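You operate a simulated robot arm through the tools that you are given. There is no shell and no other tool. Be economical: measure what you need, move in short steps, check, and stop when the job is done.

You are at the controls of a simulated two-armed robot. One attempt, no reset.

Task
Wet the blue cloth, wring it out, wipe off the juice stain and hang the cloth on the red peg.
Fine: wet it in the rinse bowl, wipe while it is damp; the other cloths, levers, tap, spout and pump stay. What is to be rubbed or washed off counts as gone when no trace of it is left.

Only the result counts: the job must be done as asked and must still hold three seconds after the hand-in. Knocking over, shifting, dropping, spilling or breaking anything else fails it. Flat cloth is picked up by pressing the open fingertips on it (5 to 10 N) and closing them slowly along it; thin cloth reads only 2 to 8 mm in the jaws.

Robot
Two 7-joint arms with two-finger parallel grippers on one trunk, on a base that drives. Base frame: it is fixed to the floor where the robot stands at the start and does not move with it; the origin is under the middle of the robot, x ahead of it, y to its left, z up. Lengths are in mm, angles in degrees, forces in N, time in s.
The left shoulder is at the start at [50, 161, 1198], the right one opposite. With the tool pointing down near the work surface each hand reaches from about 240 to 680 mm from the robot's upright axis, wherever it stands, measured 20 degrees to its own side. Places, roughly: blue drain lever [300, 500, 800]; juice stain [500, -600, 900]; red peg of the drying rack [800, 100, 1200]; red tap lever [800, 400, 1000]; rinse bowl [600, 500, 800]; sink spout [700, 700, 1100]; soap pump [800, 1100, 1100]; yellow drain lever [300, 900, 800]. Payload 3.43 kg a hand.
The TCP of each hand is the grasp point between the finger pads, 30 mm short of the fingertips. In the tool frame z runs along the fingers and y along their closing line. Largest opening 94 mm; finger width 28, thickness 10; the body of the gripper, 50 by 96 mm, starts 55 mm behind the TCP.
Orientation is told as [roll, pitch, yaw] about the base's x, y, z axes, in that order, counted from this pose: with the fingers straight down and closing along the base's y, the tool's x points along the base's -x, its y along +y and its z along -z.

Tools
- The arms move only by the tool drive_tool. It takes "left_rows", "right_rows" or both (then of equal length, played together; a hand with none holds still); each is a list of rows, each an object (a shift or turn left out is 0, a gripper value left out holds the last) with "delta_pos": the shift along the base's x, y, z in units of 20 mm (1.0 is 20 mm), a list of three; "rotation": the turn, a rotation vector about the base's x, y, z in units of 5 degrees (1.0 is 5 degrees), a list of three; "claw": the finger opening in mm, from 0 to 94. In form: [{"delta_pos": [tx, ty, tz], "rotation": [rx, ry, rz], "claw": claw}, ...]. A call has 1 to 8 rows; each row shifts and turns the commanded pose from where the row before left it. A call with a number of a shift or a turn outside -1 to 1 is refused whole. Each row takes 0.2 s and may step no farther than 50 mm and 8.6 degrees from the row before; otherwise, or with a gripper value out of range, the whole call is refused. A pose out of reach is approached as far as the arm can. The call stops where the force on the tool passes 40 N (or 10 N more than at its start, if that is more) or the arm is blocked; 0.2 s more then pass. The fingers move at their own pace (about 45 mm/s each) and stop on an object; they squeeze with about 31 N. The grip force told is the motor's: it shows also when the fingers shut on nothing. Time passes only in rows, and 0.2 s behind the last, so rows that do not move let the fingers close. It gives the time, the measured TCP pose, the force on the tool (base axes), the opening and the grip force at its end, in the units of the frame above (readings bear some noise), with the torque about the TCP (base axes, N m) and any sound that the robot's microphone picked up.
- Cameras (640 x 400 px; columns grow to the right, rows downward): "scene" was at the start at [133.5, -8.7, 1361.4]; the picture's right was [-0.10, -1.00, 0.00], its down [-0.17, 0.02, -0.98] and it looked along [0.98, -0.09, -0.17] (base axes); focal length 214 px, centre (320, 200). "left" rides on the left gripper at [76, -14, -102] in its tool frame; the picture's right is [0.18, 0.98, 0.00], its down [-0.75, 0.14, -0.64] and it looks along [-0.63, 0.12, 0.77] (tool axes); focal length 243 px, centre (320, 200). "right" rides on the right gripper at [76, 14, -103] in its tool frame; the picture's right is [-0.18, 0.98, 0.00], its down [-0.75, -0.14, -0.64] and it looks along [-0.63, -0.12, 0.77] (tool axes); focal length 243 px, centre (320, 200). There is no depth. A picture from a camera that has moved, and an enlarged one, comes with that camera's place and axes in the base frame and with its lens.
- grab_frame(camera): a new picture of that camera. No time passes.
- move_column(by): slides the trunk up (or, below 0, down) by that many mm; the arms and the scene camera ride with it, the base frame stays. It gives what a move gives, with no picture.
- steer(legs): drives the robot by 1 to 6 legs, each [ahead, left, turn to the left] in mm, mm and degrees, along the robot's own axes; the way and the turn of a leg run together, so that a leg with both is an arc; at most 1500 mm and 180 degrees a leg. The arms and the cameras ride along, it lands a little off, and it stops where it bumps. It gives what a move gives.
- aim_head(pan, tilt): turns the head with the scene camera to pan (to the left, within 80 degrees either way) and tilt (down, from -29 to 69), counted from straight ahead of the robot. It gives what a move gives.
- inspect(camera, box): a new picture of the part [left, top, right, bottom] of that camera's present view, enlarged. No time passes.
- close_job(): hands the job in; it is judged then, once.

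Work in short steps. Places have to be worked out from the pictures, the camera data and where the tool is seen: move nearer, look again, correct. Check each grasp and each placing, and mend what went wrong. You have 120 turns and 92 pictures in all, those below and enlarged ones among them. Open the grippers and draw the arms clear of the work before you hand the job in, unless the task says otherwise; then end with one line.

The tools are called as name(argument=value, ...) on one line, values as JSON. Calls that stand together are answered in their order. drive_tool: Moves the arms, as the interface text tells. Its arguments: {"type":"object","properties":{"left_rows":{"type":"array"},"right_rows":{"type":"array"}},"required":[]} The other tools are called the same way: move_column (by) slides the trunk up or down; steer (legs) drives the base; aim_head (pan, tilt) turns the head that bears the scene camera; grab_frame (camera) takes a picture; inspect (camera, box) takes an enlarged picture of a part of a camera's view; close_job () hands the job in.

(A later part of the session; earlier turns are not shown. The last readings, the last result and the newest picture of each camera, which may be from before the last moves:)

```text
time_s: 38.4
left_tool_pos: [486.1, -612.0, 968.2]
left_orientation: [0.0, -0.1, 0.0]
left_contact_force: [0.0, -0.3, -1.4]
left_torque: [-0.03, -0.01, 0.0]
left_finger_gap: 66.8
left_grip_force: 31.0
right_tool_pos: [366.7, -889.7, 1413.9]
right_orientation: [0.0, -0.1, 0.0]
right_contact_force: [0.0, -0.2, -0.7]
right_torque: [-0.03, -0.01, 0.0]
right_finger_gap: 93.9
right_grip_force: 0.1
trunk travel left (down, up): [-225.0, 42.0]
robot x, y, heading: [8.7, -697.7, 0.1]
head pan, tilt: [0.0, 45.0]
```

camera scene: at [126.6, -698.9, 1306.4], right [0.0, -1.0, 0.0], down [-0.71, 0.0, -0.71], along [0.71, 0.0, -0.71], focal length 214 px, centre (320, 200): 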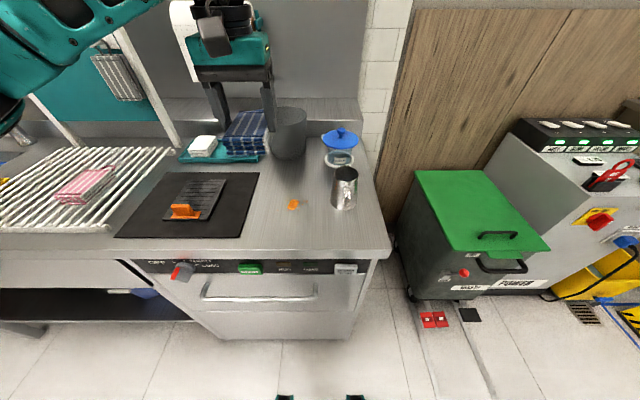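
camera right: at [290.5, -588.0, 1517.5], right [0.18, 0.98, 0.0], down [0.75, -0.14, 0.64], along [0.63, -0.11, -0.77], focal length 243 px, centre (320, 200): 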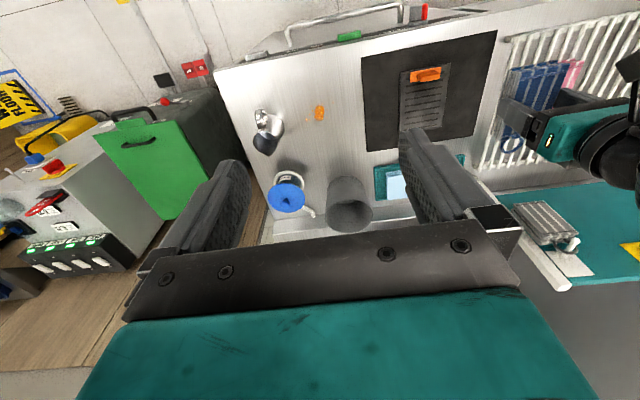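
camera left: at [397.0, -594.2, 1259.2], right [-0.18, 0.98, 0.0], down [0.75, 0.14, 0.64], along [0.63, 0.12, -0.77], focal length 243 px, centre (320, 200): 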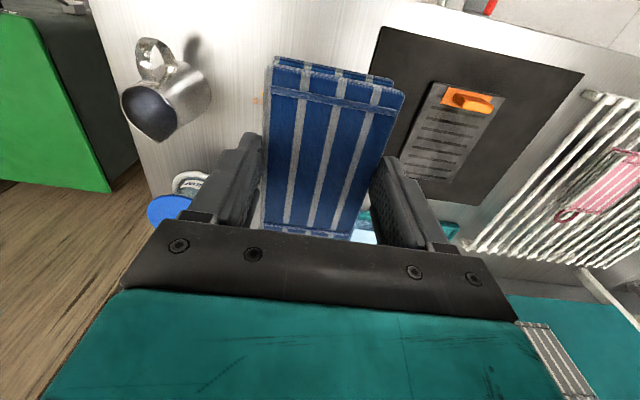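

Still free; a few more millimetres.

drive_tool(left_rows=[{"delta_pos": [0, 0, -0.1]}, {"delta_pos": [0, 0, -0.1]}, {"delta_pos": [0, 0, -0.1]}])

```text
time_s: 39.1
left_tool_pos: [484.5, -612.5, 962.6]
left_orientation: [-0.1, 0.0, 0.1]
left_contact_force: [-0.5, -0.9, -0.4]
left_torque: [-0.03, -0.01, 0.03]
left_finger_gap: 66.7
left_grip_force: 31.3
right_tool_pos: [367.3, -889.4, 1413.8]
right_orientation: [0.1, 0.0, -0.1]
right_contact_force: [0.2, -0.1, -0.2]
right_torque: [-0.01, -0.03, 0.01]
right_finger_gap: 94.4
right_grip_force: 0.0
trunk travel left (down, up): [-225.0, 42.0]
robot x, y, heading: [7.8, -697.4, -0.1]
head pan, tilt: [0.0, 45.0]
```

No contact yet at 962.6; I look while stepping lower.

drive_tool(left_rows=[{"delta_pos": [0, 0, -0.1]}, {"delta_pos": [0, 0, -0.1]}])

inspect(camera="scene", box=[240, 150, 340, 230])

```text
time_s: 39.8
left_tool_pos: [484.6, -611.0, 959.1]
left_orientation: [0.0, 0.0, 0.0]
left_contact_force: [-0.3, 0.9, -0.8]
left_torque: [0.01, -0.01, -0.01]
left_finger_gap: 67.0
left_grip_force: 31.1
right_tool_pos: [366.2, -888.6, 1414.8]
right_orientation: [-0.1, 0.0, -0.1]
right_contact_force: [-0.2, 0.3, -0.3]
right_torque: [0.0, 0.02, 0.03]
right_finger_gap: 94.0
right_grip_force: 0.1
trunk travel left (down, up): [-225.0, 42.0]
robot x, y, heading: [4.8, -698.9, -0.0]
head pan, tilt: [0.0, 45.0]
```

```text
5.00 times, centred on (290, 190) of scene
camera zoom: at [126.6, -698.8, 1306.4], right [0.0, -1.0, 0.0], down [-0.71, 0.0, -0.71], along [0.71, 0.0, -0.71], focal length 1072 px, centre (470, 250)
```

zoom: 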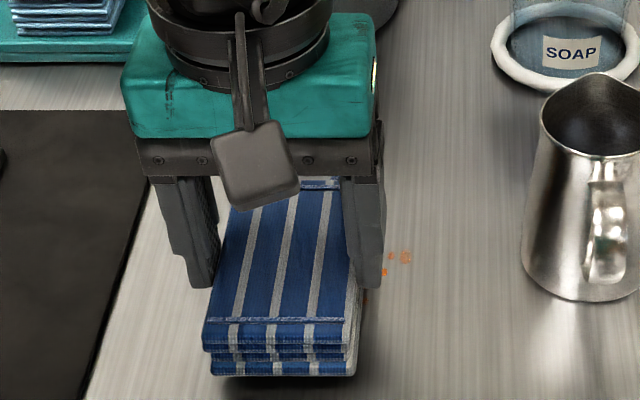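

A small shadow gap remains. I continue in 2 mm steps.

drive_tool(left_rows=[{"delta_pos": [0, 0, -0.1]}, {"delta_pos": [0, 0, -0.1]}])

drive_tool(left_rows=[{"delta_pos": [0, 0, -0.1]}, {"delta_pos": [0, 0, -0.1]}])

```text
time_s: 40.4
left_tool_pos: [484.5, -611.7, 954.6]
left_orientation: [0.1, 0.0, -0.1]
left_contact_force: [-0.2, 0.4, -0.6]
left_torque: [0.0, 0.03, 0.02]
left_finger_gap: 66.9
left_grip_force: 31.2
right_tool_pos: [367.7, -889.4, 1414.9]
right_orientation: [0.0, -0.1, -0.1]
right_contact_force: [-0.1, -0.2, 0.0]
right_torque: [0.0, 0.04, 0.01]
right_finger_gap: 94.0
right_grip_force: 0.0
trunk travel left (down, up): [-225.0, 42.0]
robot x, y, heading: [1.4, -696.2, -0.3]
head pan, tilt: [0.0, 45.0]
```

```text
time_s: 41.0
left_tool_pos: [484.6, -613.0, 950.9]
left_orientation: [0.0, 0.0, 0.1]
left_contact_force: [-0.3, 0.1, 0.2]
left_torque: [0.04, 0.04, -0.01]
left_finger_gap: 67.0
left_grip_force: 30.8
right_tool_pos: [367.1, -888.6, 1415.2]
right_orientation: [0.0, 0.0, -0.1]
right_contact_force: [1.2, -0.4, 0.2]
right_torque: [-0.02, -0.01, 0.02]
right_finger_gap: 94.0
right_grip_force: 0.1
trunk travel left (down, up): [-225.0, 42.0]
robot x, y, heading: [6.4, -697.0, -0.0]
head pan, tilt: [0.0, 45.0]
```

Apparently the table here is lower than 930. I continue carefully.

drive_tool(left_rows=[{"delta_pos": [0, 0, -0.1]}, {"delta_pos": [0, 0, -0.1]}])

drive_tool(left_rows=[{"delta_pos": [0, 0, -0.1]}, {"delta_pos": [0, 0, -0.1]}])

inspect(camera="scene", box=[240, 150, 340, 230])

```text
time_s: 41.5
left_tool_pos: [484.4, -612.5, 945.3]
left_orientation: [0.0, -0.1, 0.0]
left_contact_force: [-0.1, 0.7, -0.4]
left_torque: [0.02, -0.09, 0.01]
left_finger_gap: 67.0
left_grip_force: 30.6
right_tool_pos: [368.0, -889.7, 1414.0]
right_orientation: [0.0, -0.1, -0.1]
right_contact_force: [1.1, -0.3, -0.2]
right_torque: [0.01, 0.01, -0.02]
right_finger_gap: 94.1
right_grip_force: 0.0
trunk travel left (down, up): [-225.0, 42.0]
robot x, y, heading: [2.5, -700.2, 0.0]
head pan, tilt: [0.0, 45.0]
```

```text
time_s: 42.1
left_tool_pos: [485.5, -611.9, 946.1]
left_orientation: [-0.2, -0.3, 0.1]
left_contact_force: [-1.1, 3.8, 24.5]
left_torque: [0.34, 0.76, -0.02]
left_finger_gap: 66.9
left_grip_force: 30.9
right_tool_pos: [365.0, -890.4, 1416.6]
right_orientation: [0.0, -0.2, 0.0]
right_contact_force: [-0.7, 0.8, 0.2]
right_torque: [-0.04, 0.03, 0.01]
right_finger_gap: 94.0
right_grip_force: 0.1
trunk travel left (down, up): [-225.0, 42.0]
robot x, y, heading: [7.3, -699.1, -0.0]
head pan, tilt: [0.0, 45.0]
```

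```text
5.00 times, centred on (290, 190) of scene
camera zoom: at [124.7, -698.8, 1307.0], right [0.0, -1.0, 0.0], down [-0.71, 0.0, -0.71], along [0.71, 0.0, -0.71], focal length 1072 px, centre (470, 250)
```

zoom: 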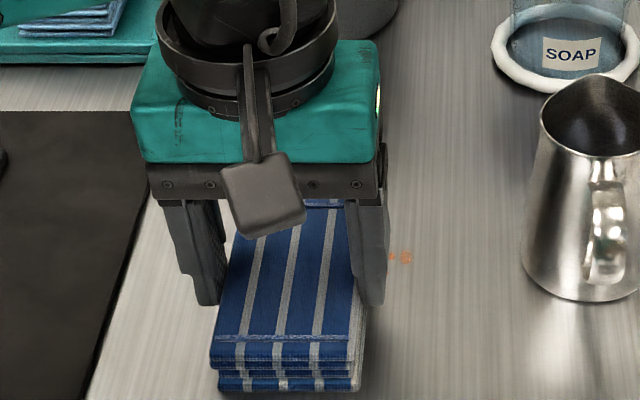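

Contact at TCP ≈ 946 (table ≈ 908), so the stain is really x 487–525, y −666…−592. I ease the pressure and rub over it in y with a small forward shift.

drive_tool(left_rows=[{"delta_pos": [0, 0, 0.12]}, {"delta_pos": [0.3, -0.3, 0]}, {"delta_pos": [0.3, -0.4, 0]}, {"delta_pos": [0.3, -0.4, 0]}, {"delta_pos": [0, -0.4, 0]}])

inspect(camera="scene", box=[240, 150, 340, 230])

```text
time_s: 43.4
left_tool_pos: [502.4, -641.4, 945.6]
left_orientation: [-0.1, -0.2, 0.1]
left_contact_force: [0.5, 8.5, 18.1]
left_torque: [0.28, 0.27, -0.24]
left_finger_gap: 66.9
left_grip_force: 31.2
right_tool_pos: [364.7, -888.3, 1414.6]
right_orientation: [0.0, -0.2, -0.2]
right_contact_force: [0.9, -0.3, 0.1]
right_torque: [0.02, -0.04, 0.0]
right_finger_gap: 94.1
right_grip_force: 0.1
trunk travel left (down, up): [-225.0, 42.0]
robot x, y, heading: [5.4, -697.4, 0.1]
head pan, tilt: [0.0, 45.0]
```

```text
5.00 times, centred on (290, 190) of scene
camera zoom: at [125.2, -698.2, 1306.6], right [0.0, -1.0, 0.0], down [-0.71, 0.0, -0.71], along [0.71, 0.0, -0.71], focal length 1072 px, centre (470, 250)
```

zoom: 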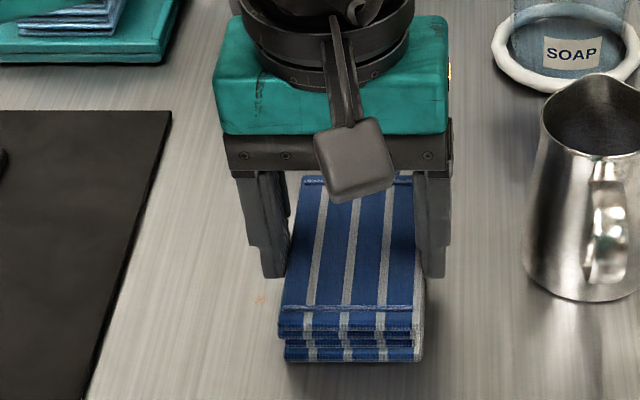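

Wiping works; a speck is left at (489, −593). I sweep left past it, then back right.

drive_tool(left_rows=[{"delta_pos": [-0.25, 0.5, 0]}, {"delta_pos": [-0.25, 0.6, 0]}, {"delta_pos": [0, 0.6, 0]}, {"delta_pos": [0, 0.6, 0]}, {"delta_pos": [0, 0.4, 0]}, {"delta_pos": [0.4, 0, 0]}, {"delta_pos": [-0.6, 0, 0]}, {"delta_pos": [0.3, -0.3, 0]}])

drive_tool(left_rows=[{"delta_pos": [0.2, -0.5, 0]}, {"delta_pos": [0.1, -0.5, 0]}, {"delta_pos": [0, -0.5, 0]}, {"delta_pos": [0, -0.5, 0]}, {"delta_pos": [0, -0.4, 0]}, {"delta_pos": [0.4, 0, 0]}, {"delta_pos": [-0.6, 0, 0]}, {"delta_pos": [0.2, 0.3, 0]}])

drive_tool(left_rows=[{"delta_pos": [0, 0, 1]}, {"delta_pos": [0, 0.5, 1]}, {"delta_pos": [0, 1, 1]}, {"delta_pos": [0, 1, 1]}, {"delta_pos": [0, 1, 1]}, {"delta_pos": [0, 1, 1]}, {"delta_pos": [0, 1, 1]}, {"delta_pos": [0, 1, 1]}])

inspect(camera="scene", box=[240, 150, 340, 230])

```text
time_s: 45.1
left_tool_pos: [493.5, -590.5, 945.9]
left_orientation: [0.1, -0.1, 0.1]
left_contact_force: [-3.8, 10.9, 22.6]
left_torque: [0.41, -0.43, 0.25]
left_finger_gap: 66.7
left_grip_force: 30.7
right_tool_pos: [365.3, -888.8, 1415.7]
right_orientation: [0.0, -0.1, 0.0]
right_contact_force: [-0.1, -0.2, 0.0]
right_torque: [0.01, 0.02, 0.0]
right_finger_gap: 93.8
right_grip_force: 0.1
trunk travel left (down, up): [-225.0, 42.0]
robot x, y, heading: [6.4, -698.3, 0.1]
head pan, tilt: [0.0, 45.0]
```

```text
time_s: 47.0
left_tool_pos: [498.7, -638.2, 945.0]
left_orientation: [-0.3, 0.0, -0.2]
left_contact_force: [-2.3, -6.9, 15.6]
left_torque: [-0.28, -0.81, -0.42]
left_finger_gap: 67.2
left_grip_force: 30.9
right_tool_pos: [365.6, -890.1, 1414.9]
right_orientation: [0.1, -0.2, -0.1]
right_contact_force: [0.8, -0.1, -0.3]
right_torque: [0.0, -0.04, -0.02]
right_finger_gap: 94.0
right_grip_force: 0.1
trunk travel left (down, up): [-225.0, 42.0]
robot x, y, heading: [4.0, -702.8, 0.1]
head pan, tilt: [0.0, 45.0]
```

```text
time_s: 48.8
left_tool_pos: [500.3, -505.6, 1103.9]
left_orientation: [0.0, 0.0, 0.0]
left_contact_force: [-0.3, -0.6, -1.4]
left_torque: [0.0, -0.01, 0.02]
left_finger_gap: 66.9
left_grip_force: 30.7
right_tool_pos: [365.9, -889.8, 1414.4]
right_orientation: [0.0, -0.1, -0.1]
right_contact_force: [0.1, 0.1, -0.4]
right_torque: [0.0, -0.01, 0.01]
right_finger_gap: 94.0
right_grip_force: 0.1
trunk travel left (down, up): [-225.0, 42.0]
robot x, y, heading: [3.9, -697.6, -0.0]
head pan, tilt: [0.0, 45.0]
```

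```text
5.00 times, centred on (290, 190) of scene
camera zoom: at [126.4, -698.5, 1306.4], right [0.0, -1.0, 0.0], down [-0.71, 0.0, -0.71], along [0.71, 0.0, -0.71], focal length 1072 px, centre (470, 250)
```

zoom: 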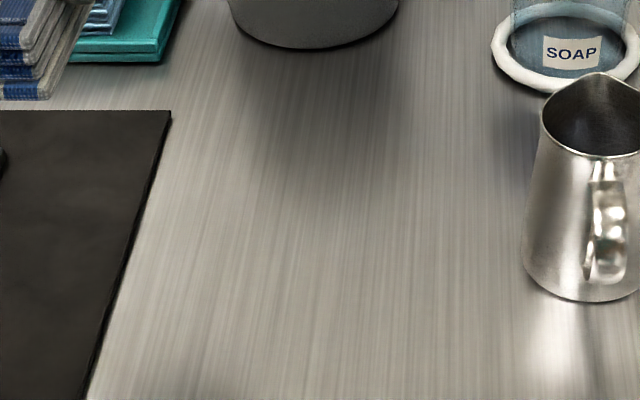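

The surface looks clean; one tighter view to make sure no trace remains.

inspect(camera="scene", box=[272, 182, 322, 214])

grab_frame(camera="left")

```text
12.50 times, centred on (297, 198) of scene
camera zoom: at [126.4, -698.5, 1306.4], right [0.0, -1.0, 0.0], down [-0.71, 0.0, -0.71], along [0.71, 0.0, -0.71], focal length 2681 px, centre (608, 225)
```

zoom: 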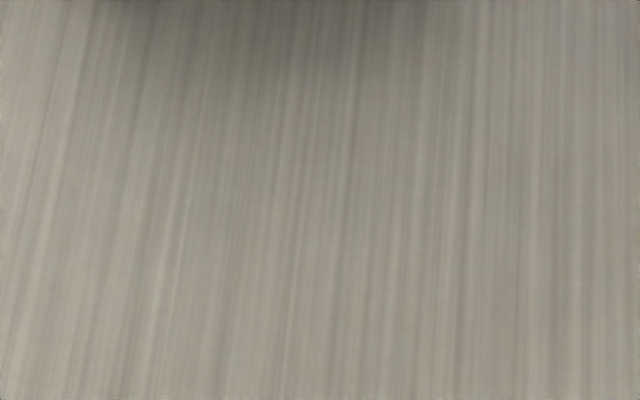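

```text
51 pictures are left
camera left: at [424.6, -519.9, 1206.2], right [-0.18, 0.98, 0.0], down [0.75, 0.14, 0.64], along [0.63, 0.12, -0.77], focal length 243 px, centre (320, 200)
```

left: 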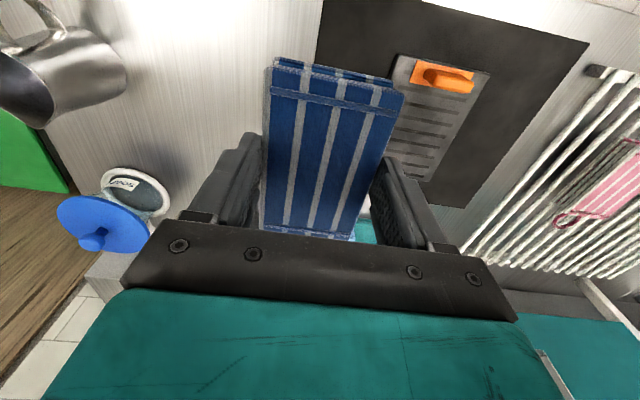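

Stain is gone without trace. Now I raise the hand and drive back left to the drying rack (red peg triangulates to about (740, 115, 1215)).

drive_tool(left_rows=[{"delta_pos": [0, 0, 1]}, {"delta_pos": [0, 0, 1]}, {"delta_pos": [0, 0, 1]}, {"delta_pos": [0, 0, 1]}, {"delta_pos": [0, 0, 1]}, {"delta_pos": [0, 0, 1]}])

steer(legs=[[0, 660, 0]])

aim_head(pan=8, tilt=15)

grab_frame(camera="scene")

```text
time_s: 50.1
left_tool_pos: [498.5, -507.8, 1227.4]
left_orientation: [0.0, 0.0, 0.0]
left_contact_force: [0.3, 0.3, -0.6]
left_torque: [0.0, 0.0, -0.04]
left_finger_gap: 67.0
left_grip_force: 31.3
right_tool_pos: [367.0, -889.8, 1415.2]
right_orientation: [0.0, -0.1, -0.1]
right_contact_force: [-0.2, -0.4, -1.1]
right_torque: [0.01, 0.0, -0.03]
right_finger_gap: 94.3
right_grip_force: 0.0
trunk travel left (down, up): [-225.0, 42.0]
robot x, y, heading: [5.2, -695.9, 0.0]
head pan, tilt: [0.0, 45.0]
```

```text
time_s: 53.9
left_tool_pos: [498.9, 176.2, 1227.4]
left_orientation: [0.0, 0.0, 0.2]
left_contact_force: [0.1, 0.0, -0.4]
left_torque: [0.01, 0.0, -0.03]
left_finger_gap: 66.8
left_grip_force: 31.4
right_tool_pos: [367.4, -206.4, 1414.8]
right_orientation: [0.0, -0.2, 0.1]
right_contact_force: [0.4, -0.1, 0.0]
right_torque: [-0.02, -0.01, 0.03]
right_finger_gap: 93.8
right_grip_force: 0.1
trunk travel left (down, up): [-225.0, 42.0]
robot x, y, heading: [2.4, -20.3, 0.0]
head pan, tilt: [0.0, 45.0]
```

```text
time_s: 54.9
left_tool_pos: [498.8, 177.4, 1225.8]
left_orientation: [0.0, 0.0, 0.1]
left_contact_force: [-0.5, -0.9, 0.2]
left_torque: [0.03, 0.0, -0.01]
left_finger_gap: 66.9
left_grip_force: 30.8
right_tool_pos: [366.4, -205.8, 1415.1]
right_orientation: [0.0, -0.2, 0.0]
right_contact_force: [-0.5, -0.1, -0.6]
right_torque: [0.03, 0.02, 0.0]
right_finger_gap: 94.0
right_grip_force: 0.1
trunk travel left (down, up): [-225.0, 42.0]
robot x, y, heading: [6.5, -20.2, -0.2]
head pan, tilt: [8.0, 15.0]
```

```text
50 pictures are left
camera scene: at [136.7, -3.3, 1353.1], right [0.14, -0.99, 0.0], down [-0.26, -0.04, -0.97], along [0.96, 0.14, -0.26], focal length 214 px, centre (320, 200)
```

scene: 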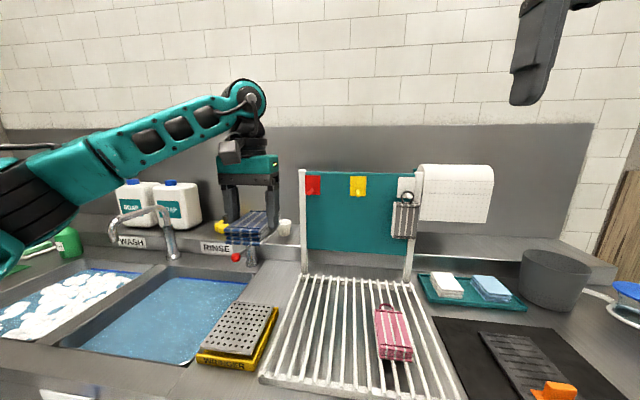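

I zoom on the red peg, then begin pitching the hand up so that the fingers point at the rack and the loop points up.

inspect(camera="scene", box=[290, 160, 370, 210])

drive_tool(left_rows=[{"rotation": [0, -1, 0]}, {"rotation": [0, -1, 0]}, {"rotation": [0, -1, 0]}, {"rotation": [0, -1, 0]}, {"rotation": [0, -1, 0]}, {"rotation": [0, -1, 0]}])

```text
8.00 times, centred on (330, 185) of scene
camera zoom: at [136.7, -3.3, 1353.1], right [0.14, -0.99, 0.0], down [-0.26, -0.04, -0.97], along [0.96, 0.14, -0.26], focal length 1716 px, centre (240, 320)
```

zoom: 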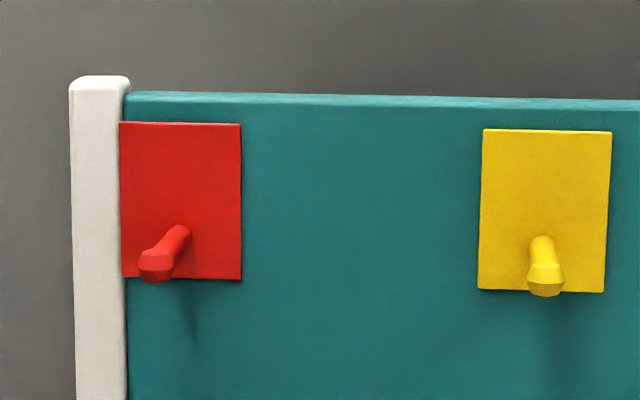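

```text
time_s: 56.3
left_tool_pos: [498.3, 176.6, 1227.2]
left_orientation: [-0.3, -30.0, 0.3]
left_contact_force: [0.1, -0.5, -1.1]
left_torque: [-0.01, 0.01, 0.0]
left_finger_gap: 67.0
left_grip_force: 30.7
right_tool_pos: [366.3, -205.9, 1415.0]
right_orientation: [0.1, -0.1, 0.1]
right_contact_force: [-0.4, -0.1, -0.5]
right_torque: [0.01, 0.02, 0.01]
right_finger_gap: 94.1
right_grip_force: 0.1
trunk travel left (down, up): [-225.0, 42.0]
robot x, y, heading: [6.8, -17.1, 0.1]
head pan, tilt: [8.0, 15.0]
```

Pitch is tracking well. I continue the left pitch and pitch the right hand as well so that its camera can view the rack from the side.

drive_tool(left_rows=[{"rotation": [0, -1, 0]}, {"rotation": [0, -1, 0]}, {"rotation": [0, -1, 0]}, {"rotation": [0, -1, 0]}, {"rotation": [0, -1, 0]}, {"rotation": [0, -1, 0]}], right_rows=[{"rotation": [0, -1, 0]}, {"rotation": [0, -1, 0]}, {"rotation": [0, -1, 0]}, {"rotation": [0, -1, 0]}, {"rotation": [0, -1, 0]}, {"rotation": [0, -1, 0]}])

drive_tool(left_rows=[{"rotation": [0, -1, 0]}, {"rotation": [0, -1, 0]}, {"rotation": [0, -1, 0]}, {"rotation": [0, -1, 0]}, {"rotation": [0, -1, 0]}, {"rotation": [0, -1, 0]}], right_rows=[{"delta_pos": [0, 0, -1], "rotation": [0, -1, 0]}, {"delta_pos": [0, 0, -1], "rotation": [0, -1, 0]}, {"delta_pos": [0, 0, -1], "rotation": [0, -1, 0]}, {"delta_pos": [0, 0, -1]}, {"delta_pos": [0, 0, -1]}, {"delta_pos": [0, 0, -1]}])

grab_frame(camera="right")

grab_frame(camera="scene")

```text
time_s: 57.7
left_tool_pos: [497.3, 176.5, 1229.1]
left_orientation: [-0.3, -60.1, 0.3]
left_contact_force: [-0.2, -0.4, -0.1]
left_torque: [0.0, 0.01, -0.01]
left_finger_gap: 67.0
left_grip_force: 30.6
right_tool_pos: [366.4, -206.0, 1415.2]
right_orientation: [0.1, -30.2, 0.1]
right_contact_force: [0.3, 0.0, -1.3]
right_torque: [0.02, -0.01, -0.04]
right_finger_gap: 94.0
right_grip_force: 0.1
trunk travel left (down, up): [-225.0, 42.0]
robot x, y, heading: [-1.3, -16.9, 0.5]
head pan, tilt: [8.0, 15.0]
```

```text
time_s: 59.1
left_tool_pos: [497.9, 171.1, 1228.2]
left_orientation: [0.2, -84.0, -0.7]
left_contact_force: [0.0, -0.9, -0.3]
left_torque: [0.01, 0.0, 0.01]
left_finger_gap: 67.2
left_grip_force: 31.1
left hand out of reach, approached as far as the arm can: row 5, 6
right_tool_pos: [365.2, -208.0, 1293.0]
right_orientation: [-0.2, -45.1, 0.1]
right_contact_force: [-0.4, 0.5, -1.0]
right_torque: [-0.01, 0.02, 0.0]
right_finger_gap: 94.0
right_grip_force: 0.1
trunk travel left (down, up): [-225.0, 42.0]
robot x, y, heading: [1.5, -16.9, 0.5]
head pan, tilt: [8.0, 15.0]
```

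```text
48 pictures are left
camera right: at [238.9, -193.6, 1312.2], right [0.13, 0.98, 0.13], down [0.08, -0.14, 0.99], along [0.99, -0.12, -0.09], focal length 243 px, centre (320, 200)
```

right: 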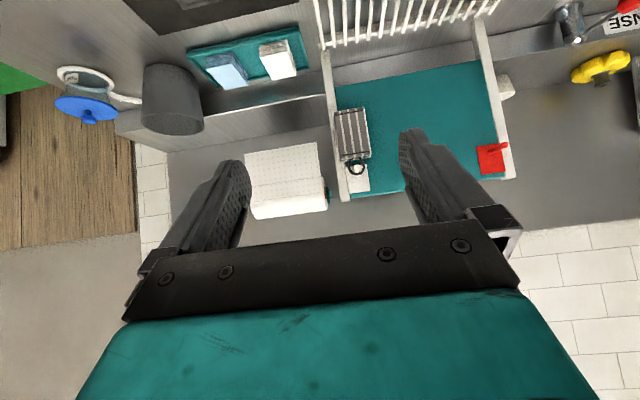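

```text
47 pictures are left
camera scene: at [137.1, -3.1, 1353.1], right [0.14, -0.99, 0.0], down [-0.26, -0.04, -0.97], along [0.96, 0.14, -0.26], focal length 214 px, centre (320, 200)
```

scene: 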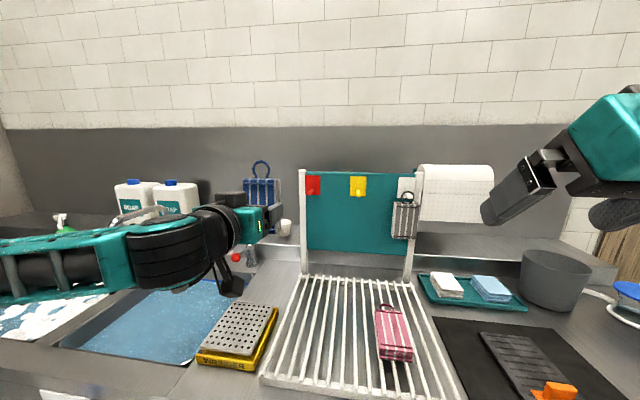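

Excellent: the loop points up. I zoom on the peg from the right camera and on the loop from the scene camera.

inspect(camera="right", box=[450, 120, 530, 190])

inspect(camera="scene", box=[210, 150, 340, 230])

inspect(camera="right", box=[320, 80, 400, 210])

```text
5.71 times, centred on (490, 155) of right
camera zoom: at [238.9, -193.6, 1312.2], right [0.13, 0.98, 0.13], down [0.08, -0.14, 0.99], along [0.99, -0.12, -0.09], focal length 1386 px, centre (-651, 457)
```

zoom: 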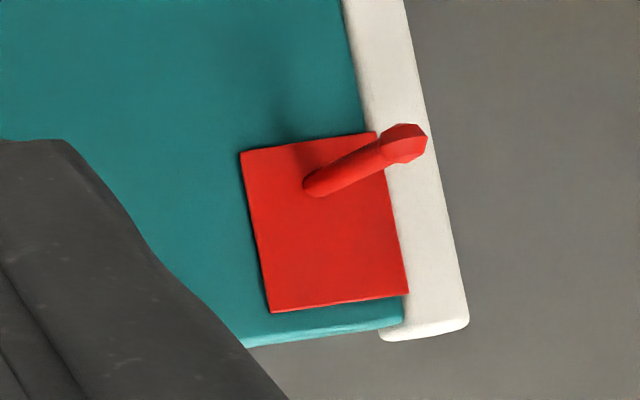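

```text
4.92 times, centred on (275, 190) of scene
camera zoom: at [137.1, -3.1, 1353.1], right [0.14, -0.99, 0.0], down [-0.26, -0.04, -0.97], along [0.96, 0.14, -0.26], focal length 1056 px, centre (542, 249)
```

zoom: 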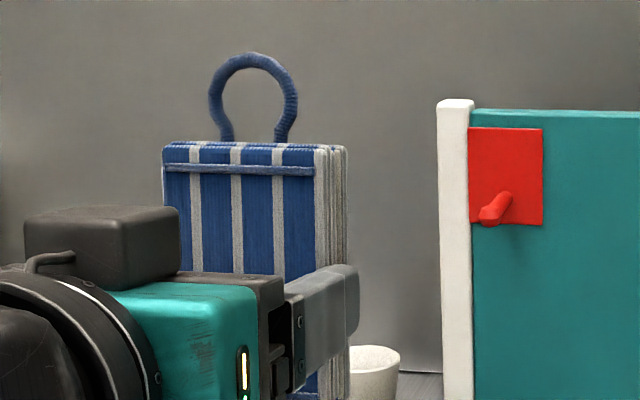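

```text
3.08 times, centred on (360, 145) of right
camera zoom: at [238.9, -193.6, 1312.2], right [0.13, 0.98, 0.13], down [0.08, -0.14, 0.99], along [0.99, -0.12, -0.09], focal length 746 px, centre (197, 369)
```

zoom: 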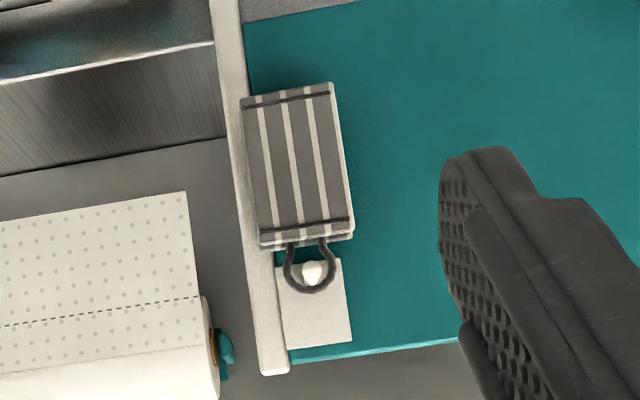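

Peg: from (807,120) at the board to its knob at (744,117), z ≈ 1209. The loop hole is about 73 above the TCP and ~35–40 ahead. I advance part-way, lowering and centring on y = 117.

drive_tool(left_rows=[{"delta_pos": [0.9, 0, 0]}, {"delta_pos": [0.9, -0.3, -0.2]}, {"delta_pos": [0.9, -0.45, -0.8]}, {"delta_pos": [0.9, -0.45, -0.8]}, {"delta_pos": [0.7, -0.45, -0.8]}, {"delta_pos": [0.5, -0.45, -0.8]}, {"delta_pos": [0.2, -0.4, -0.8]}, {}])

grab_frame(camera="scene")

grab_frame(camera="right")

```text
time_s: 60.9
left_tool_pos: [577.8, 136.0, 1185.8]
left_orientation: [0.4, -83.7, -0.6]
left_contact_force: [0.4, -0.1, -0.4]
left_torque: [0.02, 0.01, -0.02]
left_finger_gap: 66.8
left_grip_force: 30.8
left hand out of reach, approached as far as the arm can: row 4, 5, 6, 7
right_tool_pos: [365.5, -206.7, 1293.7]
right_orientation: [-0.1, -45.1, 0.2]
right_contact_force: [-1.1, 0.8, -0.1]
right_torque: [0.0, -0.01, -0.03]
right_finger_gap: 93.9
right_grip_force: 0.0
trunk travel left (down, up): [-225.0, 42.0]
robot x, y, heading: [5.7, -23.0, 0.2]
head pan, tilt: [8.0, 15.0]
```

```text
43 pictures are left
camera scene: at [136.5, -2.9, 1353.2], right [0.14, -0.99, 0.0], down [-0.26, -0.04, -0.97], along [0.96, 0.14, -0.26], focal length 214 px, centre (320, 200)
```

scene: 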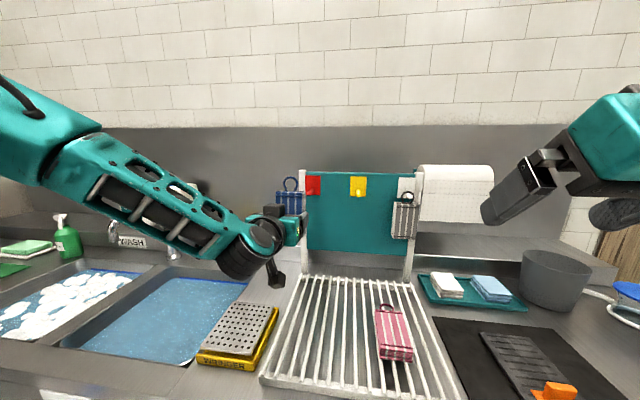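

```text
42 pictures are left
camera right: at [238.4, -193.5, 1312.6], right [0.13, 0.98, 0.13], down [0.08, -0.14, 0.99], along [0.99, -0.12, -0.09], focal length 243 px, centre (320, 200)
```

right: 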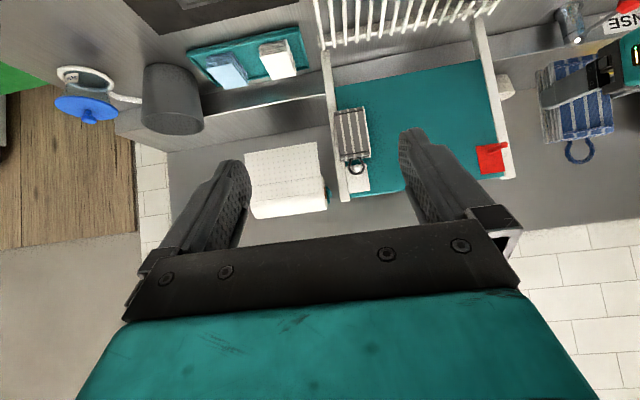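

The wrist runs into its limit with the high elbow. Lowering the trunk should bring the forearm more level; I lower 60 mm first, then raise the hand relative to it.

move_column(by=-60)

drive_tool(left_rows=[{"delta_pos": [0, 0, 1]}, {"delta_pos": [0, 0, 1]}, {}])

```text
time_s: 61.9
left_tool_pos: [577.5, 135.6, 1126.8]
left_orientation: [0.6, -83.7, -0.8]
left_contact_force: [0.9, 0.5, 0.2]
left_torque: [-0.01, 0.04, 0.01]
left_finger_gap: 67.0
left_grip_force: 31.7
right_tool_pos: [364.5, -207.2, 1234.3]
right_orientation: [-0.1, -45.1, 0.2]
right_contact_force: [0.3, 0.0, 0.2]
right_torque: [-0.02, 0.01, 0.03]
right_finger_gap: 94.4
right_grip_force: 0.0
trunk travel left (down, up): [-165.0, 102.0]
robot x, y, heading: [4.2, -13.8, 0.3]
head pan, tilt: [8.0, 15.0]
```

```text
time_s: 62.7
left_tool_pos: [577.9, 136.2, 1166.6]
left_orientation: [0.6, -83.7, -1.0]
left_contact_force: [0.7, -0.7, -0.2]
left_torque: [0.03, 0.05, -0.01]
left_finger_gap: 67.2
left_grip_force: 31.0
right_tool_pos: [364.3, -207.9, 1233.1]
right_orientation: [-0.1, -45.1, 0.2]
right_contact_force: [-0.3, -1.0, -0.6]
right_torque: [0.0, 0.03, -0.03]
right_finger_gap: 94.1
right_grip_force: 0.1
trunk travel left (down, up): [-165.0, 102.0]
robot x, y, heading: [-1.8, -17.8, 0.3]
head pan, tilt: [8.0, 15.0]
```

The hand follows again. I try advancing with the rest of the pitch.

drive_tool(left_rows=[{"delta_pos": [0.8, -0.2, 0], "rotation": [0, -0.4, 0.2]}, {"delta_pos": [0.8, -0.2, 0], "rotation": [0, -0.4, 0]}, {"delta_pos": [0.8, -0.2, 0], "rotation": [0, -0.4, 0]}, {}])

```text
time_s: 63.7
left_tool_pos: [624.6, 124.1, 1166.7]
left_orientation: [-11.6, -89.6, 12.3]
left_contact_force: [-0.4, 0.0, -0.6]
left_torque: [-0.03, 0.02, -0.03]
left_finger_gap: 67.1
left_grip_force: 31.0
right_tool_pos: [365.9, -207.3, 1233.7]
right_orientation: [-0.1, -45.1, 0.2]
right_contact_force: [0.2, -0.2, -0.1]
right_torque: [0.01, 0.0, -0.01]
right_finger_gap: 93.9
right_grip_force: 0.1
trunk travel left (down, up): [-165.0, 102.0]
robot x, y, heading: [4.8, -18.1, 0.3]
head pan, tilt: [8.0, 15.0]
```

Pitch is now 90° and reach is fine. I move to the pre-insertion position, hole just short of the knob.

drive_tool(left_rows=[{"delta_pos": [0.6, -0.2, -0.6]}, {"delta_pos": [0.6, -0.15, -0.5]}, {"delta_pos": [0.5, 0, -0.4]}, {"delta_pos": [0.3, 0, 0]}, {}])

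inspect(camera="scene", box=[260, 100, 400, 200])

inspect(camera="right", box=[440, 60, 640, 200])

```text
time_s: 64.9
left_tool_pos: [664.7, 107.8, 1143.9]
left_orientation: [1.5, -89.3, -0.5]
left_contact_force: [0.1, 0.2, -1.3]
left_torque: [0.02, 0.04, 0.0]
left_finger_gap: 66.7
left_grip_force: 31.0
left hand out of reach, approached as far as the arm can: row 2, 3
right_tool_pos: [365.4, -207.3, 1234.3]
right_orientation: [-0.2, -45.1, 0.2]
right_contact_force: [0.5, 0.4, 0.5]
right_torque: [-0.01, -0.01, -0.01]
right_finger_gap: 93.9
right_grip_force: 0.1
trunk travel left (down, up): [-165.0, 102.0]
robot x, y, heading: [1.4, -18.4, 0.5]
head pan, tilt: [8.0, 15.0]
```

```text
4.00 times, centred on (330, 150) of scene
camera zoom: at [136.6, -3.3, 1293.2], right [0.14, -0.99, 0.0], down [-0.26, -0.04, -0.97], along [0.96, 0.14, -0.26], focal length 858 px, centre (280, 400)
```

zoom: 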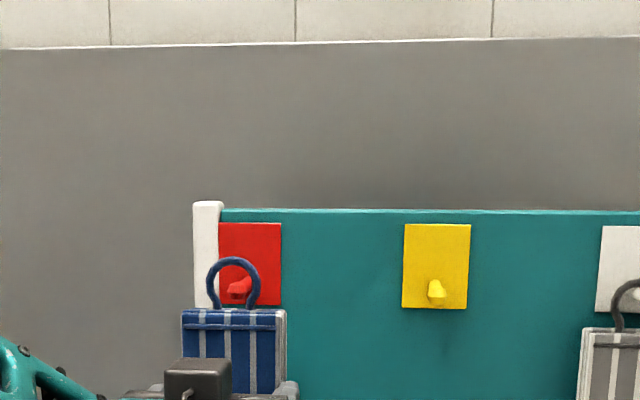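

```text
2.86 times, centred on (540, 130) of right
camera zoom: at [238.5, -193.9, 1252.5], right [0.13, 0.98, 0.13], down [0.08, -0.14, 0.99], along [0.99, -0.12, -0.09], focal length 693 px, centre (-309, 400)
```

zoom: 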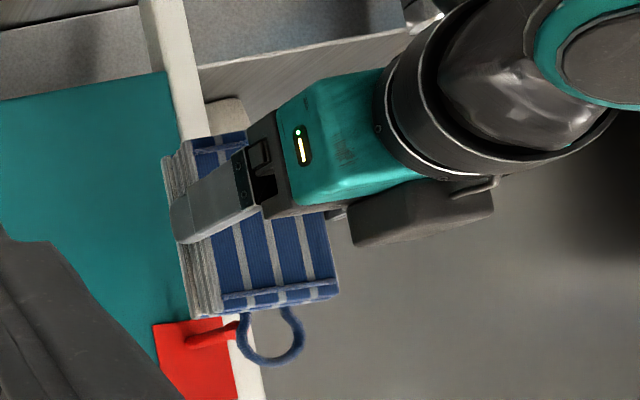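

Triangulated: hole centre (705, 111, 1220), knob (747, 116.5, 1210). I correct by +5.5 in y and −10 in z (the latter with the trunk).

move_column(by=-10)

drive_tool(left_rows=[{"delta_pos": [0.2, 0.28, 0]}, {"delta_pos": [0.3, 0, 0]}, {}])

inspect(camera="scene", box=[280, 135, 350, 185])

inspect(camera="right", box=[480, 120, 580, 200])

```text
time_s: 65.4
left_tool_pos: [664.8, 108.8, 1135.0]
left_orientation: [1.5, -89.4, -0.5]
left_contact_force: [-0.1, 0.3, -0.3]
left_torque: [-0.01, 0.03, 0.02]
left_finger_gap: 67.0
left_grip_force: 31.2
right_tool_pos: [364.9, -207.6, 1222.8]
right_orientation: [-0.2, -45.1, 0.1]
right_contact_force: [-0.3, -0.3, -0.1]
right_torque: [0.0, -0.01, 0.02]
right_finger_gap: 94.3
right_grip_force: 0.0
trunk travel left (down, up): [-155.0, 112.0]
robot x, y, heading: [2.9, -18.9, 0.3]
head pan, tilt: [8.0, 15.0]
```

```text
time_s: 66.2
left_tool_pos: [675.9, 115.4, 1135.1]
left_orientation: [1.5, -89.3, -0.2]
left_contact_force: [-0.2, -0.4, -1.0]
left_torque: [0.01, 0.07, -0.02]
left_finger_gap: 66.8
left_grip_force: 30.7
right_tool_pos: [365.2, -207.6, 1223.0]
right_orientation: [-0.1, -45.1, 0.2]
right_contact_force: [-0.3, 0.6, 0.4]
right_torque: [0.01, 0.02, 0.0]
right_finger_gap: 93.8
right_grip_force: 0.0
trunk travel left (down, up): [-155.0, 112.0]
robot x, y, heading: [3.2, -16.1, 0.2]
head pan, tilt: [8.0, 15.0]
```

```text
8.00 times, centred on (315, 160) of scene
camera zoom: at [136.6, -3.3, 1283.2], right [0.14, -0.99, 0.0], down [-0.26, -0.04, -0.97], along [0.96, 0.14, -0.26], focal length 1716 px, centre (360, 520)
```

zoom: 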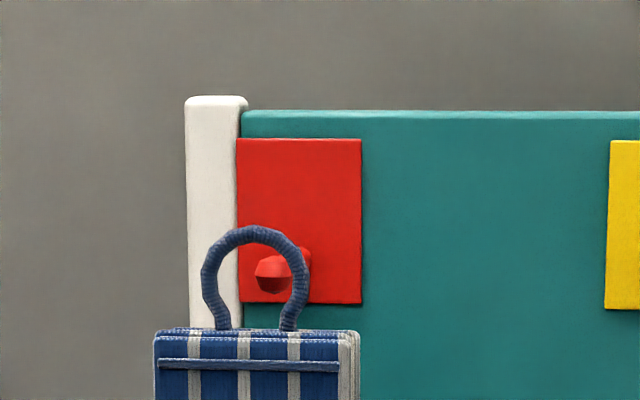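

```text
5.00 times, centred on (530, 160) of right
camera zoom: at [238.5, -193.9, 1242.5], right [0.13, 0.98, 0.13], down [0.08, -0.14, 0.99], along [0.99, -0.12, -0.09], focal length 1213 px, centre (-730, 400)
```

zoom: 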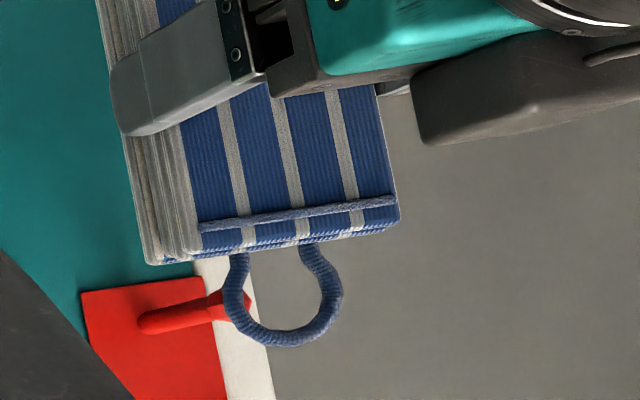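

Hole (717, 118, 1211) versus knob (740, 116, 1211) — aligned within 2 mm. I advance slowly onto the peg.

drive_tool(left_rows=[{"delta_pos": [0.3, -0.07, 0]}, {"delta_pos": [0.3, 0, 0]}, {"delta_pos": [0.3, 0, 0]}, {"delta_pos": [0.3, 0, 0]}, {}])

inspect(camera="scene", box=[280, 135, 350, 185])

inspect(camera="right", box=[460, 120, 560, 200])

```text
time_s: 67.4
left_tool_pos: [698.9, 111.8, 1132.9]
left_orientation: [2.5, -89.4, -1.3]
left_contact_force: [-0.1, 0.4, -1.3]
left_torque: [0.03, 0.01, 0.03]
left_finger_gap: 66.9
left_grip_force: 31.3
right_tool_pos: [365.5, -207.5, 1224.8]
right_orientation: [-0.1, -45.2, 0.2]
right_contact_force: [-0.5, -0.7, 1.3]
right_torque: [0.0, 0.0, -0.04]
right_finger_gap: 94.1
right_grip_force: 0.0
trunk travel left (down, up): [-155.0, 112.0]
robot x, y, heading: [3.2, -18.2, 0.4]
head pan, tilt: [8.0, 15.0]
```

```text
8.00 times, centred on (315, 160) of scene
camera zoom: at [136.6, -3.3, 1283.2], right [0.14, -0.99, 0.0], down [-0.26, -0.04, -0.97], along [0.96, 0.14, -0.26], focal length 1716 px, centre (360, 520)
```

zoom: 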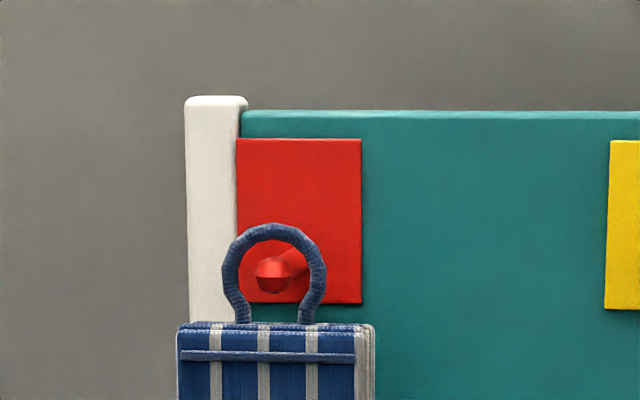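

```text
5.00 times, centred on (510, 160) of right
camera zoom: at [238.5, -193.9, 1242.5], right [0.13, 0.98, 0.13], down [0.08, -0.14, 0.99], along [0.99, -0.12, -0.09], focal length 1213 px, centre (-630, 400)
```

zoom: 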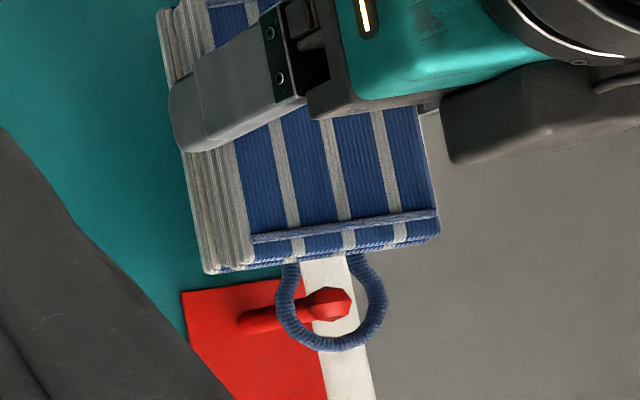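

The knob sits centred in the loop. I push further along the peg, drifting slightly to +y with it.

drive_tool(left_rows=[{"delta_pos": [0.3, 0.04, 0.03]}, {"delta_pos": [0.3, 0.04, 0.03]}, {"delta_pos": [0.3, 0.05, 0.03]}, {"delta_pos": [0.3, 0.05, 0]}, {}])

inspect(camera="scene", box=[280, 135, 350, 185])

inspect(camera="right", box=[460, 120, 560, 200])

```text
time_s: 68.6
left_tool_pos: [722.2, 116.8, 1135.9]
left_orientation: [2.7, -89.3, -1.4]
left_contact_force: [-0.3, -0.5, -0.8]
left_torque: [0.01, 0.0, 0.02]
left_finger_gap: 66.7
left_grip_force: 31.3
right_tool_pos: [365.7, -207.8, 1223.9]
right_orientation: [-0.1, -45.0, 0.3]
right_contact_force: [0.4, 0.1, -0.7]
right_torque: [0.0, -0.01, 0.0]
right_finger_gap: 93.8
right_grip_force: 0.1
trunk travel left (down, up): [-155.0, 112.0]
robot x, y, heading: [5.1, -17.8, 0.2]
head pan, tilt: [8.0, 15.0]
```

```text
8.00 times, centred on (315, 160) of scene
camera zoom: at [136.6, -3.3, 1283.2], right [0.14, -0.99, 0.0], down [-0.26, -0.04, -0.97], along [0.96, 0.14, -0.26], focal length 1716 px, centre (360, 520)
```

zoom: 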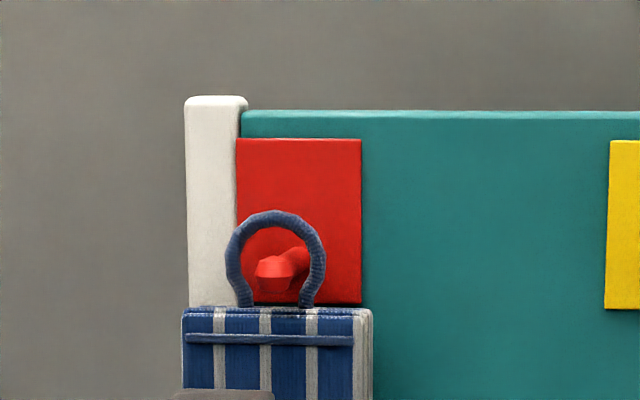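

```text
5.00 times, centred on (510, 160) of right
camera zoom: at [238.5, -193.9, 1242.5], right [0.13, 0.98, 0.13], down [0.08, -0.14, 0.99], along [0.99, -0.12, -0.09], focal length 1213 px, centre (-630, 400)
```

zoom: 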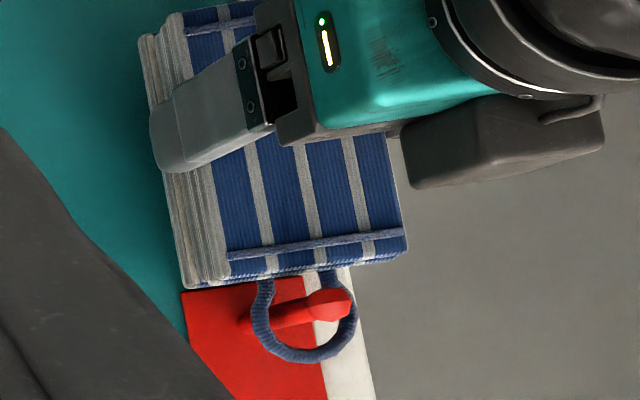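

The knob is through the loop. I go 15 mm deeper and then lower until the loop rests on the peg.

drive_tool(left_rows=[{"delta_pos": [0.25, 0.03, 0]}, {"delta_pos": [0.25, 0.02, 0]}, {"delta_pos": [0.25, 0, 0]}, {"delta_pos": [0, 0, -0.1]}, {"delta_pos": [0, 0, -0.1]}, {}])

inspect(camera="right", box=[460, 120, 560, 200])

inspect(camera="scene", box=[280, 135, 350, 185])

```text
time_s: 70.0
left_tool_pos: [738.0, 118.4, 1132.6]
left_orientation: [2.7, -89.3, -1.5]
left_contact_force: [0.7, -1.0, -0.4]
left_torque: [0.0, 0.03, 0.03]
left_finger_gap: 67.1
left_grip_force: 30.9
right_tool_pos: [365.3, -207.1, 1223.8]
right_orientation: [-0.1, -45.1, 0.2]
right_contact_force: [0.2, 0.5, 0.1]
right_torque: [-0.01, 0.03, 0.03]
right_finger_gap: 93.8
right_grip_force: 0.0
trunk travel left (down, up): [-155.0, 112.0]
robot x, y, heading: [3.6, -17.7, 0.2]
head pan, tilt: [8.0, 15.0]
```

```text
5.00 times, centred on (510, 160) of right
camera zoom: at [238.6, -193.9, 1242.5], right [0.13, 0.98, 0.13], down [0.08, -0.14, 0.99], along [0.99, -0.12, -0.09], focal length 1213 px, centre (-630, 400)
```

zoom: 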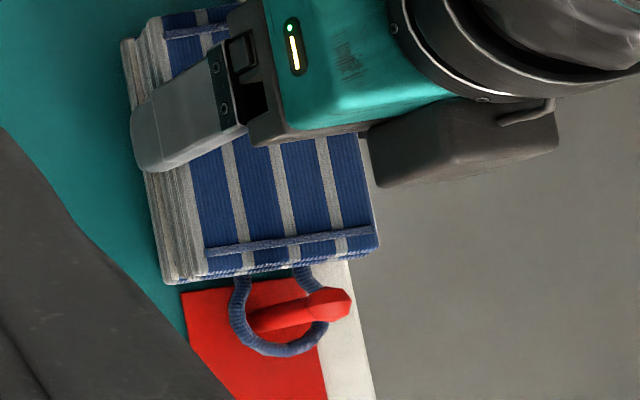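

```text
8.00 times, centred on (315, 160) of scene
camera zoom: at [136.7, -3.3, 1283.2], right [0.14, -0.99, 0.0], down [-0.26, -0.04, -0.97], along [0.96, 0.14, -0.26], focal length 1716 px, centre (360, 520)
```

zoom: 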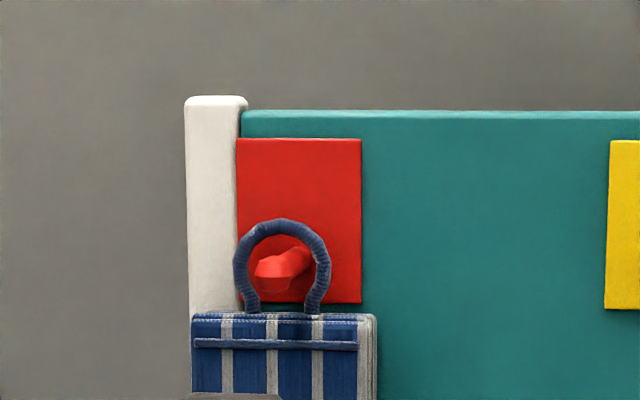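

Loop is well onto the peg (~38 mm past the knob). I lower gently until the peg takes the weight.

drive_tool(left_rows=[{"delta_pos": [0, 0, -0.1]}, {"delta_pos": [0, 0, -0.1]}, {}])

```text
time_s: 70.8
left_tool_pos: [737.5, 116.8, 1127.6]
left_orientation: [3.9, -89.0, -2.6]
left_contact_force: [0.2, 0.0, -0.2]
left_torque: [-0.04, -0.02, -0.01]
left_finger_gap: 67.0
left_grip_force: 31.3
right_tool_pos: [364.9, -208.5, 1223.2]
right_orientation: [-0.1, -45.1, 0.3]
right_contact_force: [0.2, 0.5, -0.4]
right_torque: [0.01, 0.03, -0.01]
right_finger_gap: 94.0
right_grip_force: 0.0
trunk travel left (down, up): [-155.0, 112.0]
robot x, y, heading: [3.2, -16.6, 0.4]
head pan, tilt: [8.0, 15.0]
```

drive_tool(left_rows=[{"delta_pos": [0, 0.05, -0.1]}, {}])

inspect(camera="right", box=[460, 120, 560, 200])

inspect(camera="scene", box=[280, 135, 350, 185])

```text
time_s: 71.4
left_tool_pos: [736.6, 116.3, 1128.0]
left_orientation: [4.2, -88.9, -2.9]
left_contact_force: [0.2, 0.4, -1.3]
left_torque: [-0.03, 0.03, -0.02]
left_finger_gap: 66.9
left_grip_force: 31.1
right_tool_pos: [365.7, -206.9, 1223.4]
right_orientation: [-0.1, -45.1, 0.1]
right_contact_force: [-0.1, -1.1, -0.3]
right_torque: [0.01, 0.0, 0.04]
right_finger_gap: 94.1
right_grip_force: 0.0
trunk travel left (down, up): [-155.0, 112.0]
robot x, y, heading: [2.7, -15.4, 0.0]
head pan, tilt: [8.0, 15.0]
```

```text
5.00 times, centred on (510, 160) of right
camera zoom: at [238.6, -193.9, 1242.5], right [0.13, 0.98, 0.13], down [0.08, -0.14, 0.99], along [0.99, -0.12, -0.09], focal length 1213 px, centre (-630, 400)
```

zoom: 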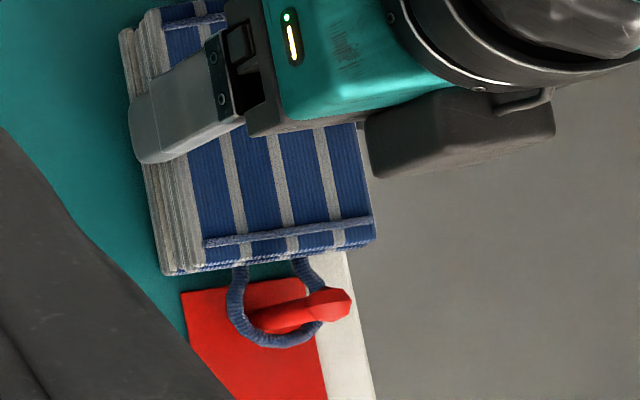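

```text
8.00 times, centred on (315, 160) of scene
camera zoom: at [136.7, -3.3, 1283.2], right [0.14, -0.99, 0.0], down [-0.26, -0.04, -0.97], along [0.96, 0.14, -0.26], focal length 1716 px, centre (360, 520)
```

zoom: 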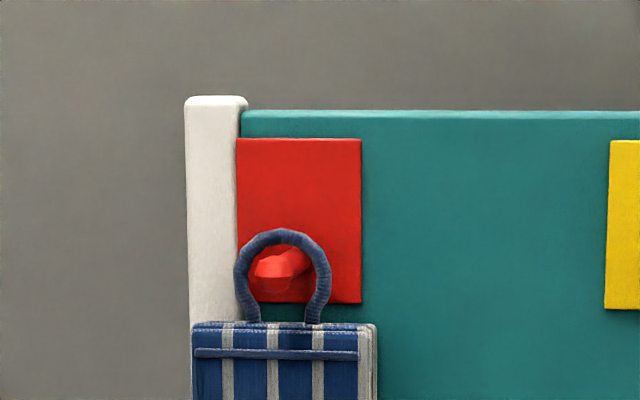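

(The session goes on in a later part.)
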